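You operate a simulated robot arm through the tools that you are given. There is no shell and no other tool. Be economical: measure what you need, move in short steps, check, and stop when the job is done.

Carry out the task below with a simulated robot arm. There is one attempt and no reset: what you move stays moved.

TASK
Take the hose from the top of the timber bench and leave it on the beige stone slab.
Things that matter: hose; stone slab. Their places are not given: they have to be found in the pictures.

Only the result counts: the job must be done as asked and must still hold three seconds after the hand-in. Knocking over, shifting, dropping, spilling or breaking anything else fails it.

THE ROBOT
A 6-joint arm with a two-finger parallel gripper, fixed in place. Base frame: the origin is at the foot of the arm, x ahead of it, y to its left, z up; the work surface is at about z = 0. Lengths are in cm, angles in rad, forces in N, time in s.
With the tool pointing down near the work surface it reaches from about 14 to 58 cm from the base axis. Its first joint turns from -1.152 to 1.152 rad. Payload 2.1 kg.
Tool frame: the origin (TCP) lies between the finger pads and is the grasp point; the fingertips stand 3 cm ahead of it; z points along the fingers, y is the line along which they close. Largest opening 9.4 cm; finger width 2.8, thickness 1; the body of the gripper, 5 by 9.6 cm, starts 5.5 cm behind the TCP.
Orientation is that of the tool frame in the base frame, as a unit quaternion [x, y, z, w]. With the fingers straight down and closing along the base's y, the tool's x points along the base's -x, its y along +y and its z along -z.

THE INTERFACE
- The arm moves only by the tool servo_tool. Its argument "rows" is a list of rows, each a list of 3 entries, a list of its own where there are three numbers: the gripper command, from -1 (fully open) to 1 (shut), values between in proportion, then the shift along the tool's x, y, z in cm, then the turn about the tool's z in rad. In form: [[gripper, [tx, ty, tz], twist], ...]. A call has 1 to 12 rows; each row shifts and turns the commanded pose from where the row before left it, along the tool's axes as they then stand. Rows are played at 5 a second. More than 5 cm and 0.15 rad between two rows, or a gripper value outside its range, and nothing of the call is played. A pose out of reach is approached as far as the arm can. The call stops where the force on the tool passes 40 N (or 10 N more than at its start, if that is more) or the arm is blocked; 0.2 s more then pass. The fingers move at their own pace (about 7.2 cm/s each) and stop on an object; they squeeze with about 26 N. The grip force told is the motor's: it shows also when the fingers shut on nothing. Time passes only in rows, and 0.2 s behind the last, so rows that do not move let the fingers close. It gives the time, the measured TCP pose, the force on the tool (base axes), the opening and the grip force at its end, in the units of the frame above (readings bear some noise).
- Cameras (640 x 400 px; columns grow to the right, rows downward): "scene" is fixed at [6.1, -37.27, 49.35]; the picture's right is [0.76, -0.66, 0.00], its down [-0.33, -0.38, -0.87] and it looks along [0.57, 0.65, -0.50] (base axes); focal length 282 px, centre (320, 200). "wrist" rides on the gripper at [-3.7, 0, -5.8] in the tool frame; the picture's right is [0.00, -1.00, 0.00], its down [0.97, 0.00, -0.24] and it looks along [0.24, 0.00, 0.97] (tool axes); focal length 218 px, centre (320, 200).
- get_image(camera): a new picture of that camera. No time passes.
- locate(camera, pixels): for up to 12 pixels [column, row] of the newest picture of that camera ("zoom" is the newest enlarged one), the place [x, y, z] in the base frame of the surface seen there, good to about 0.3 cm. No time passes.
- enlarge(camera, box): a new picture of the part [left, top, right, bottom] of that camera's present view, enlarged. No time passes.
- finish_job(): hands the job in; it is judged then, once.

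Go step by step. Measure first, check grasps and placings, and put right what went wrong. The budget is 60 turns and 26 pictures, counting those below and the enlarged ones. Unless the task says otherwise, let go and move clear before handing in, and close with one line.

The tools are called after ">>>" by a JSON object that holds its "fn" and its "kwargs". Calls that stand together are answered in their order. servo_tool: Moves the arm, as the interface text tells. Its arguments: {"type":"object","properties":{"rows":{"type":"array","items":{"type":"array"}}},"required":["rows"]} The other tools are called the same way: get_image (camera) takes a picture; locate (camera, pixels) gives the place of the surface under pixels of a picture; enlarge (camera, box) takes an enlarged picture of a part of a camera's view; finish_job () hands the job in.

At the start:

```text
time_s: 0.0
eef_pos: [32.12, 10.23, 27.75]
tool_rot: [0.0, 1.0, 0.001, 0.001]
wrist_force: [0.9, 0.4, -1.7]
opening: 9.41
grip_force: 0.0
```

scene: 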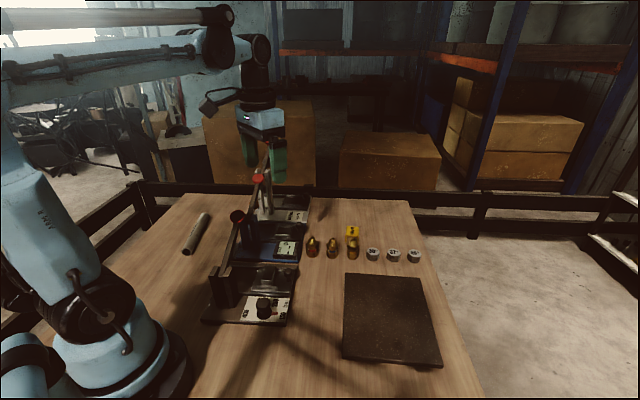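
wrist: 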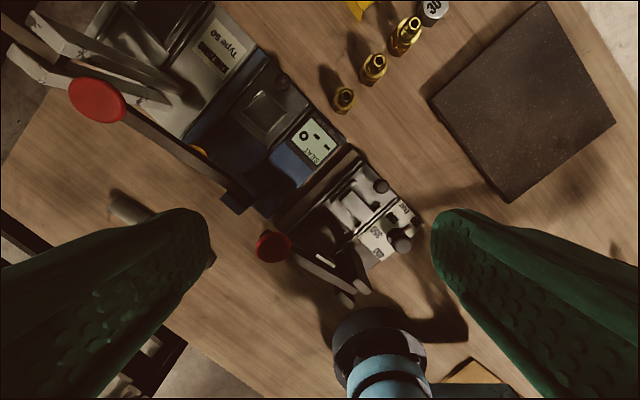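

The scene shows a grey tube near (195,233), probably the hose, and a slab near (390,318). I'll measure both.

>>> {"fn": "enlarge", "kwargs": {"camera": "scene", "box": [150, 180, 330, 300]}}

>>> {"fn": "locate", "kwargs": {"camera": "scene", "pixels": [[204, 216], [196, 233], [187, 250], [185, 260], [215, 250], [347, 276], [420, 279], [440, 363], [343, 356], [390, 318], [240, 215], [258, 178]]}}

```text
3.33 times, centred on (240, 240) of scene
```

zoom: 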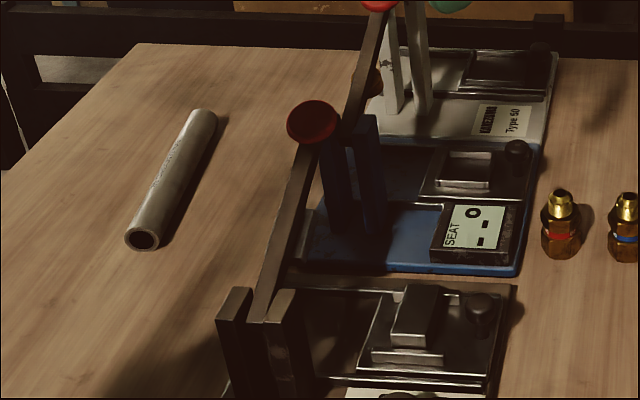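

```text
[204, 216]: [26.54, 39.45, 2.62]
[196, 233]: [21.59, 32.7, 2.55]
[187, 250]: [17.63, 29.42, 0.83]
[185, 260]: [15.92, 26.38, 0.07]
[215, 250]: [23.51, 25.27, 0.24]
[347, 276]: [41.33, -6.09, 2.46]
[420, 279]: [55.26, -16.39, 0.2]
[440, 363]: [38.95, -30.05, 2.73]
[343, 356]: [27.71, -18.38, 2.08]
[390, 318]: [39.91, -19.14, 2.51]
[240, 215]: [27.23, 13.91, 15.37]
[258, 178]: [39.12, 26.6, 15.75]
```

The hose lies clearly in the zoom from about (140,240) to (205,115). I'll measure its axis precisely.

>>> {"fn": "locate", "kwargs": {"camera": "zoom", "pixels": [[142, 226], [155, 200], [166, 180], [177, 160], [188, 140], [200, 115], [195, 111], [158, 220], [212, 125], [132, 232], [172, 160], [142, 240]]}}

>>> {"fn": "locate", "kwargs": {"camera": "scene", "pixels": [[350, 280], [415, 282], [432, 355], [350, 350], [266, 310], [210, 290], [385, 300], [375, 340]]}}

```text
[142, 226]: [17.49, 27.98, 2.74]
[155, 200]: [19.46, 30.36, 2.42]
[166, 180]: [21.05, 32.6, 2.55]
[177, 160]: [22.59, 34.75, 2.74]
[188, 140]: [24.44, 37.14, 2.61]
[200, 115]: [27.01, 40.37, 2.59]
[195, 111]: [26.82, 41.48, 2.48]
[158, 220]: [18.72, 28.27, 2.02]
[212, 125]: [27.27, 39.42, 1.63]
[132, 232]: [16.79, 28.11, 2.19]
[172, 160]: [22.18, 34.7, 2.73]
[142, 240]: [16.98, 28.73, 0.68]
```

```text
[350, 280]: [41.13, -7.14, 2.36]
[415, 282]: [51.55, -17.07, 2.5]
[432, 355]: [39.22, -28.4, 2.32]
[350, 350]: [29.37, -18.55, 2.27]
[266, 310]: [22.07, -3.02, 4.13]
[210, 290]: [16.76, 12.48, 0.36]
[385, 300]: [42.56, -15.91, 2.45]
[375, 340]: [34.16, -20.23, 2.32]
```

The hose axis runs from (17.4,27.8) to (27.1,40.5), with its top at z 2.6. I'll hover over its middle at the present height, then turn -0.915 so the fingers close across it.

>>> {"fn": "servo_tool", "kwargs": {"rows": [[-1, [1.63, 3.98, 0], 0], [-1, [1.63, 3.98, 0], 0], [-1, [1.63, 3.98, 0], 0], [-1, [1.63, 3.98, 0], 0], [-1, [1.63, 3.98, 0], 0], [-1, [1.63, 3.98, 0], 0], [-1, [0, 0, 0], 0]]}}

>>> {"fn": "servo_tool", "kwargs": {"rows": [[-1, [0, 0, 0], -0.131], [-1, [0, 0, 0], -0.131], [-1, [0, 0, 0], -0.131], [-1, [0, 0, 0], -0.131], [-1, [0, 0, 0], -0.131], [-1, [0, 0, 0], -0.131], [-1, [0, 0, 0], -0.129], [-1, [0, 0, 0], 0], [-1, [0, 0, 0], 0]]}}

>>> {"fn": "get_image", "kwargs": {"camera": "wrist"}}

```text
time_s: 1.6
eef_pos: [22.26, 34.15, 27.77]
tool_rot: [-0.001, 1.0, 0.0, 0.002]
wrist_force: [-0.4, 0.2, 0.3]
opening: 9.4
grip_force: 0.0
```

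```text
time_s: 3.6
eef_pos: [22.4, 34.13, 27.8]
tool_rot: [-0.444, 0.896, -0.001, 0.001]
wrist_force: [0.5, -0.7, 0.1]
opening: 9.39
grip_force: 0.0
```

```text
22 pictures are left
```

wrist: 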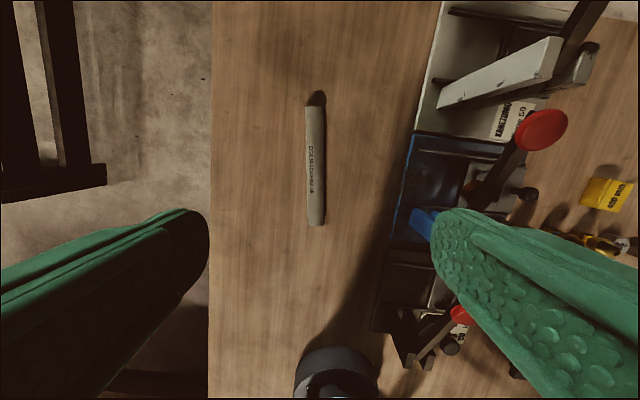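

The hose lies almost vertical in the wrist view, from (314,105) to (316,225). I'll measure its ends and edges from here.

>>> {"fn": "locate", "kwargs": {"camera": "wrist", "pixels": [[315, 110], [315, 165], [316, 220], [308, 165], [322, 165], [410, 190], [408, 225], [465, 315], [540, 130], [430, 220]]}}

```text
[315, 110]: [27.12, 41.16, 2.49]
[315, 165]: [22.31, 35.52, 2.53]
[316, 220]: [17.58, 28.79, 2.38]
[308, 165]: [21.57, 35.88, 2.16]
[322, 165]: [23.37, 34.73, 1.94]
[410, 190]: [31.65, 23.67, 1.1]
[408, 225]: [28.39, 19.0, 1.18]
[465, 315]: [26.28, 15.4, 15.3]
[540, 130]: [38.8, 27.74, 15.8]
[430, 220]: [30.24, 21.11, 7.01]
```

The hose centre is about 0.65 cm to tool +y and 0.65 cm to tool -x. I'll correct for that and go down to about z 8.

>>> {"fn": "servo_tool", "kwargs": {"rows": [[-1, [-0.65, 0.65, 0], 0], [-1, [0, 0, 4], 0], [-1, [0, 0, 4], 0], [-1, [0, 0, 4], 0], [-1, [0, 0, 4], 0], [-1, [0, 0, 3], 0], [-1, [0, 0, 0], 0]]}}

>>> {"fn": "get_image", "kwargs": {"camera": "wrist"}}

```text
time_s: 5.2
eef_pos: [22.26, 35.09, 8.5]
tool_rot: [-0.442, 0.897, 0.0, 0.001]
wrist_force: [0.1, -0.6, -0.4]
opening: 9.42
grip_force: 0.0
```

```text
21 pictures are left
```

wrist: 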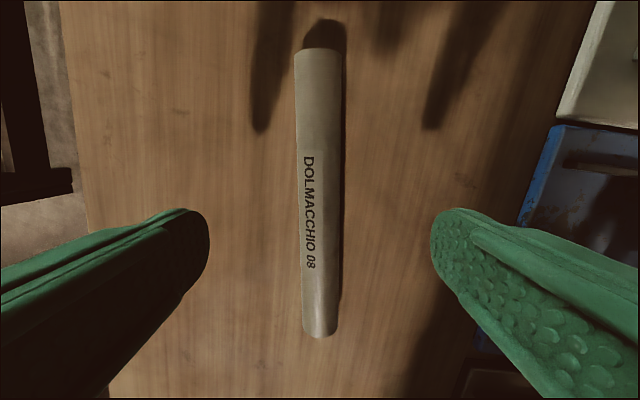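

The hose is centred between the fingers (column 320). I'll lower to z 3.4 and close.

>>> {"fn": "servo_tool", "kwargs": {"rows": [[-1, [0, 0, 2], 0], [-1, [0, 0, 2], 0], [-1, [0, 0, 1.1], 0], [-1, [0, 0, 0], 0]]}}

>>> {"fn": "servo_tool", "kwargs": {"rows": [[0, [0, 0, 0], 0], [1, [0, 0, 0], 0], [1, [0, 0, 0], 0], [1, [0, 0, 0], 0], [1, [0, 0, 0], 0], [1, [0, 0, 0], 0]]}}

```text
time_s: 6.2
eef_pos: [22.33, 35.0, 3.81]
tool_rot: [-0.441, 0.897, 0.0, 0.002]
wrist_force: [-0.6, 0.4, 0.1]
opening: 9.41
grip_force: 0.1
```

```text
time_s: 7.6
eef_pos: [22.38, 35.02, 3.78]
tool_rot: [-0.442, 0.897, 0.0, 0.002]
wrist_force: [0.3, 0.3, -0.5]
opening: 2.32
grip_force: 25.8
```

The grip holds at opening 2.32, but the tips sit at z 0.8, just below the hose's middle. I'll reopen, go 0.4 cm lower and grip again, then lift slightly.

>>> {"fn": "servo_tool", "kwargs": {"rows": [[0, [0, 0, 0], 0], [0, [0, 0, 0], 0], [0, [0, 0, 0.4], 0], [0, [0, 0, 0], 0], [1, [0, 0, 0], 0], [1, [0, 0, 0], 0], [1, [0, 0, 0], 0], [1, [0, 0, 0], 0], [1, [0, 0, 0], 0]]}}

>>> {"fn": "servo_tool", "kwargs": {"rows": [[1, [0, 0, -1], 0], [1, [0, 0, -2], 0], [1, [0, 0, -2], 0], [1, [0, 0, 0], 0]]}}

>>> {"fn": "get_image", "kwargs": {"camera": "wrist"}}

```text
time_s: 9.6
eef_pos: [22.29, 34.96, 3.24]
tool_rot: [-0.443, 0.897, 0.0, 0.002]
wrist_force: [-0.2, -0.1, -0.5]
opening: 2.35
grip_force: 25.6
```

```text
time_s: 10.6
eef_pos: [22.36, 35.03, 8.2]
tool_rot: [-0.442, 0.897, -0.001, 0.001]
wrist_force: [-0.1, 0.3, -0.8]
opening: 2.35
grip_force: 26.4
```

```text
20 pictures are left
```

wrist: 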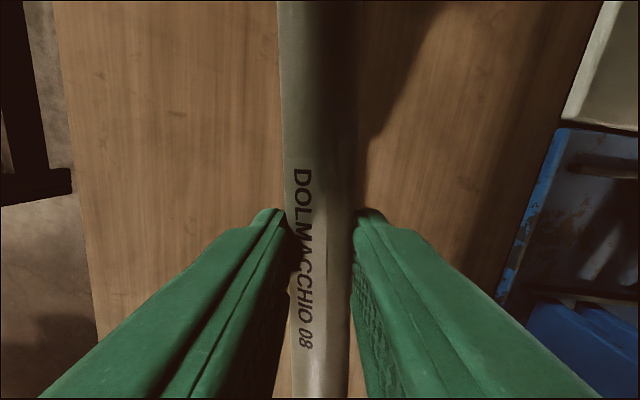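

The hose is held firmly between the fingers (pixel (320,270)). I'll lift to z 28 and untwist so it lies along base x.

>>> {"fn": "servo_tool", "kwargs": {"rows": [[1, [0, 0, -3], 0], [1, [0, 0, -4], 0], [1, [0, 0, -4], 0], [1, [0, 0, -4], 0], [1, [0, 0, -4], 0], [1, [0, 0, 0], 0]]}}

>>> {"fn": "servo_tool", "kwargs": {"rows": [[1, [0, 0, 0], 0.1], [1, [0, 0, 0], 0.12], [1, [0, 0, 0], 0.12], [1, [0, 0, 0], 0.12], [1, [0, 0, 0], 0.12], [1, [0, 0, 0], 0.12], [1, [0, 0, 0], 0.12], [1, [0, 0, 0], 0.095], [1, [0, 0, 0], 0]]}}

>>> {"fn": "servo_tool", "kwargs": {"rows": [[1, [-0.7, -2, 0], 0], [1, [-1.2, -3.5, 0], 0], [1, [-1.3, -4, 0], 0], [1, [-1.3, -4, 0], 0], [1, [-1.3, -4, 0], 0], [1, [-1.3, -4, 0], 0], [1, [-1.3, -4, 0], 0], [1, [-0.6, -2, 0], 0], [1, [0, 0, 0], 0]]}}

```text
time_s: 12.0
eef_pos: [22.36, 34.94, 27.48]
tool_rot: [-0.442, 0.897, 0.0, 0.001]
wrist_force: [0.6, 0.3, -1.8]
opening: 2.32
grip_force: 25.8
```

```text
time_s: 14.0
eef_pos: [22.28, 35.0, 27.19]
tool_rot: [0.001, 1.0, 0.0, 0.001]
wrist_force: [0.1, -0.7, -1.3]
opening: 2.33
grip_force: 25.7
```

```text
time_s: 16.0
eef_pos: [31.16, 7.52, 27.21]
tool_rot: [-0.001, 1.0, 0.001, 0.0]
wrist_force: [-0.1, 0.1, -1.4]
opening: 2.34
grip_force: 26.5
```

Still held, at (31.2, 7.5). I'll carry on to above the slab's centre (40,-17.7) and check there.

>>> {"fn": "servo_tool", "kwargs": {"rows": [[1, [-0.8, -2.2, 0], 0], [1, [-1.4, -4, 0], 0], [1, [-1.4, -4, 0], 0], [1, [-1.4, -4, 0], 0], [1, [-1.4, -4, 0], 0], [1, [-1.4, -4, 0], 0], [1, [-1.0, -3, 0], 0], [1, [0, 0, 0], 0], [1, [0, 0, 0], 0]]}}

>>> {"fn": "get_image", "kwargs": {"camera": "wrist"}}

>>> {"fn": "get_image", "kwargs": {"camera": "scene"}}

```text
time_s: 18.0
eef_pos: [40.17, -17.67, 27.34]
tool_rot: [-0.001, 1.0, 0.0, 0.001]
wrist_force: [0.0, 0.2, -1.6]
opening: 2.34
grip_force: 26.4
```

```text
19 pictures are left
```

wrist: 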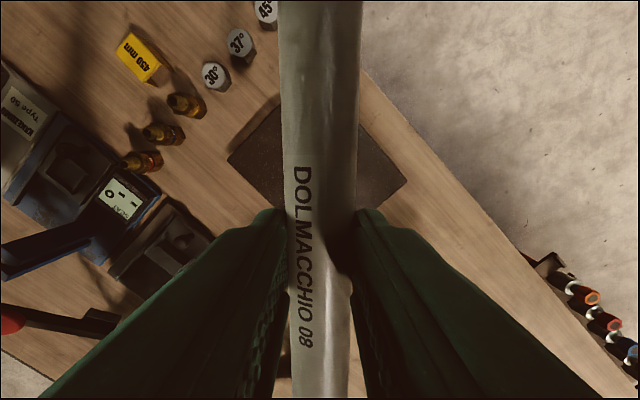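

```text
18 pictures are left
```

scene: 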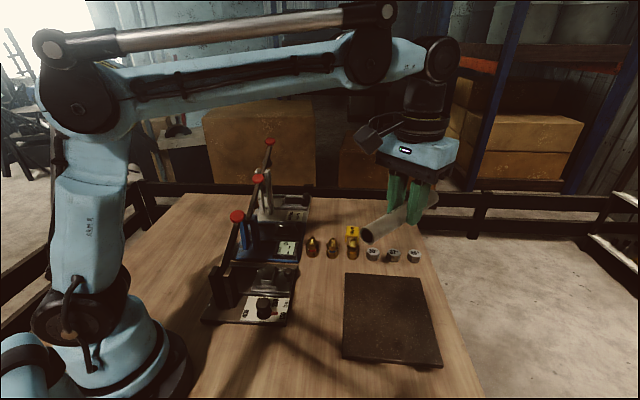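

The slab lies straight under the hose, with corners at (228,158) and (406,183) in the wrist view. Contact should come at TCP z of about 5.6, so I'll go down to 8 first.

>>> {"fn": "servo_tool", "kwargs": {"rows": [[1, [0, 0, 3], 0], [1, [0, 0, 4], 0], [1, [0, 0, 4], 0], [1, [0, 0, 4], 0], [1, [0, 0, 3], 0], [1, [0, 0, 1.3], 0], [1, [0, 0, 0], 0], [1, [0, 0, 0], 0]]}}

>>> {"fn": "get_image", "kwargs": {"camera": "scene"}}

```text
time_s: 19.8
eef_pos: [40.02, -17.73, 7.94]
tool_rot: [0.0, 1.0, 0.0, 0.001]
wrist_force: [-0.6, 0.2, -0.6]
opening: 2.33
grip_force: 25.6
```

```text
17 pictures are left
```

scene: 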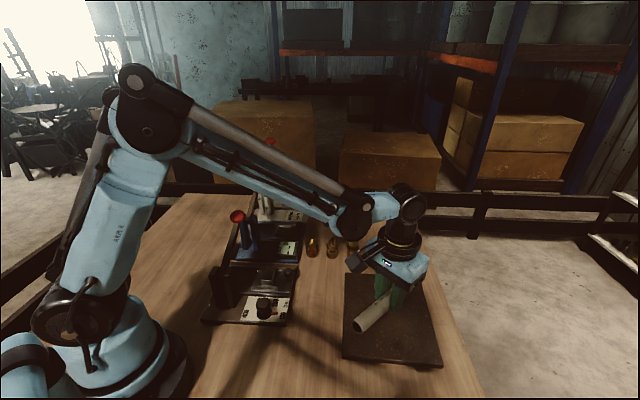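

The hose is within the slab outline, with its near end at (362,325). I'll lower it in small steps to touch.

>>> {"fn": "servo_tool", "kwargs": {"rows": [[1, [0, 0, 0.8], 0], [1, [0, 0, 0.6], 0], [1, [0, 0, 0.4], 0], [1, [0, 0, 0.2], 0], [1, [0, 0, 0], 0]]}}

```text
time_s: 21.0
eef_pos: [40.11, -17.75, 5.83]
tool_rot: [0.0, 1.0, 0.0, 0.001]
wrist_force: [0.3, 0.0, -1.9]
opening: 2.32
grip_force: 26.6
```

No contact yet at z 5.83, so I'll lower a little more.

>>> {"fn": "servo_tool", "kwargs": {"rows": [[1, [0, 0, 0.1], 0], [1, [0, 0, 0.1], 0], [1, [0, 0, 0], 0]]}}

```text
time_s: 21.8
eef_pos: [40.16, -17.72, 5.68]
tool_rot: [0.0, 1.0, -0.001, 0.001]
wrist_force: [0.4, 0.9, -1.1]
opening: 2.29
grip_force: 25.8
```

>>> {"fn": "servo_tool", "kwargs": {"rows": [[1, [0, 0, 0.1], 0], [1, [0, 0, 0], 0]]}}

>>> {"fn": "servo_tool", "kwargs": {"rows": [[1, [0, 0, 0.1], 0], [1, [0, 0, 0], 0]]}}

>>> {"fn": "servo_tool", "kwargs": {"rows": [[1, [0, 0, 0.1], 0], [1, [0, 0, 0], 0]]}}

```text
time_s: 22.4
eef_pos: [40.22, -17.71, 5.63]
tool_rot: [0.0, 1.0, 0.001, 0.001]
wrist_force: [0.6, -0.2, -1.0]
opening: 2.32
grip_force: 26.3
```

```text
time_s: 23.0
eef_pos: [40.03, -17.82, 5.67]
tool_rot: [-0.001, 1.0, 0.001, 0.001]
wrist_force: [0.3, 0.2, -1.5]
opening: 2.33
grip_force: 25.6
```

```text
time_s: 23.6
eef_pos: [40.1, -17.85, 5.49]
tool_rot: [0.0, 1.0, 0.0, 0.0]
wrist_force: [0.2, -0.3, -0.7]
opening: 2.32
grip_force: 26.2
```

There's still no clear contact force at z 5.5. I'll look closely at the gap.

>>> {"fn": "enlarge", "kwargs": {"camera": "scene", "box": [330, 265, 450, 375]}}

>>> {"fn": "servo_tool", "kwargs": {"rows": [[1, [0, 0, 0.1], 0], [1, [0, 0, 0], 0]]}}

>>> {"fn": "servo_tool", "kwargs": {"rows": [[1, [0, 0, 0.1], 0], [1, [0, 0, 0], 0]]}}

```text
3.64 times, centred on (390, 320) of scene
```

zoom: 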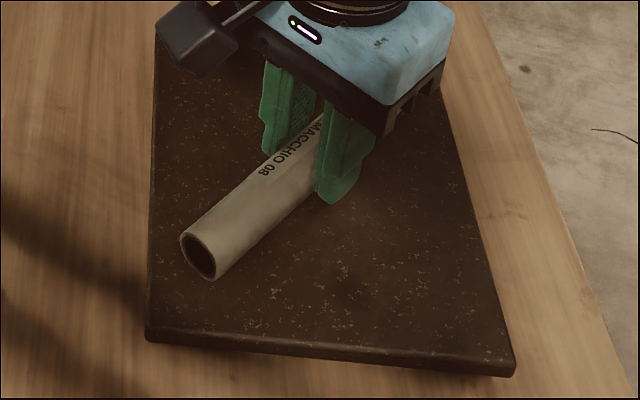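

```text
time_s: 24.2
eef_pos: [40.14, -17.71, 5.54]
tool_rot: [0.001, 1.0, 0.0, 0.001]
wrist_force: [-1.5, -2.3, 32.3]
opening: 2.31
grip_force: 26.2
```

```text
time_s: 24.8
eef_pos: [40.09, -17.69, 5.3]
tool_rot: [0.0, 1.0, 0.0, 0.001]
wrist_force: [-2.2, -3.3, 40.4]
opening: 2.36
grip_force: 25.9
```

The contact force has jumped to about 40 N, so the hose is on the slab. I'll ease up slightly and open gradually.

>>> {"fn": "servo_tool", "kwargs": {"rows": [[1, [0, 0, -0.15], 0], [1, [0, 0, 0], 0], [0.48, [0, 0, 0], 0], [0.4, [0, 0, 0], 0], [0.3, [0, 0, 0], 0], [0.1, [0, 0, 0], 0], [-0.1, [0, 0, 0], 0], [-0.1, [0, 0, 0], 0]]}}

>>> {"fn": "enlarge", "kwargs": {"camera": "scene", "box": [330, 265, 450, 375]}}

```text
time_s: 26.6
eef_pos: [40.2, -17.66, 5.47]
tool_rot: [0.0, 1.0, 0.001, 0.001]
wrist_force: [-0.8, -0.3, 0.1]
opening: 5.16
grip_force: 0.1
```

```text
3.64 times, centred on (390, 320) of scene
```

zoom: 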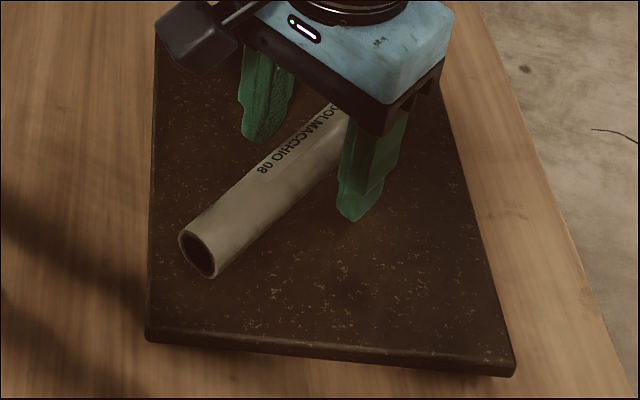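

The hose rests still on the slab and both fingers are clear of it. I'll rise straight up and check.

>>> {"fn": "servo_tool", "kwargs": {"rows": [[-0.1, [0, 0, -1], 0], [-0.1, [0, 0, -2], 0], [-0.1, [0, 0, -3], 0], [-0.1, [0, 0, -4], 0], [-0.1, [0, 0, -4], 0], [-0.1, [0, 0, -4], 0], [-0.1, [0, 0, -2], 0], [-0.1, [0, 0, 0], 0], [-0.1, [0, 0, 0], 0]]}}

>>> {"fn": "get_image", "kwargs": {"camera": "scene"}}

>>> {"fn": "get_image", "kwargs": {"camera": "wrist"}}

```text
time_s: 28.6
eef_pos: [40.03, -17.8, 25.52]
tool_rot: [0.0, 1.0, -0.001, 0.001]
wrist_force: [-0.4, 0.3, 0.6]
opening: 5.16
grip_force: 0.0
```

```text
14 pictures are left
```

scene: 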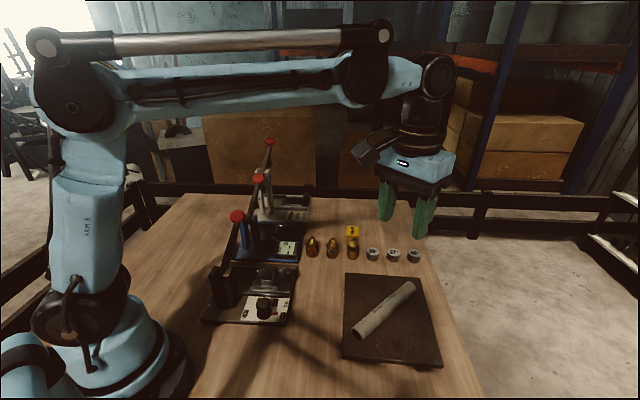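

```text
13 pictures are left
```

wrist: 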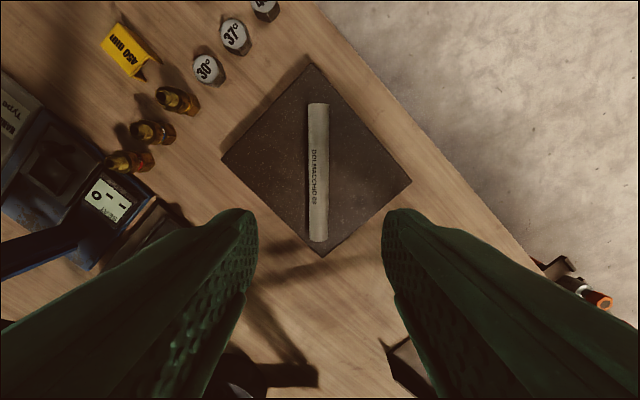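

The hose lies still on the slab (scene (385,310)), fully within its edges. Nothing else has moved and the gripper is clear, so I'm handing in.

>>> {"fn": "finish_job", "kwargs": {}}

```text
The job is handed in.
```

The hose is resting on the stone slab, and I released it, raised the gripper clear and handed the job in; the last pictures show nothing else moved.
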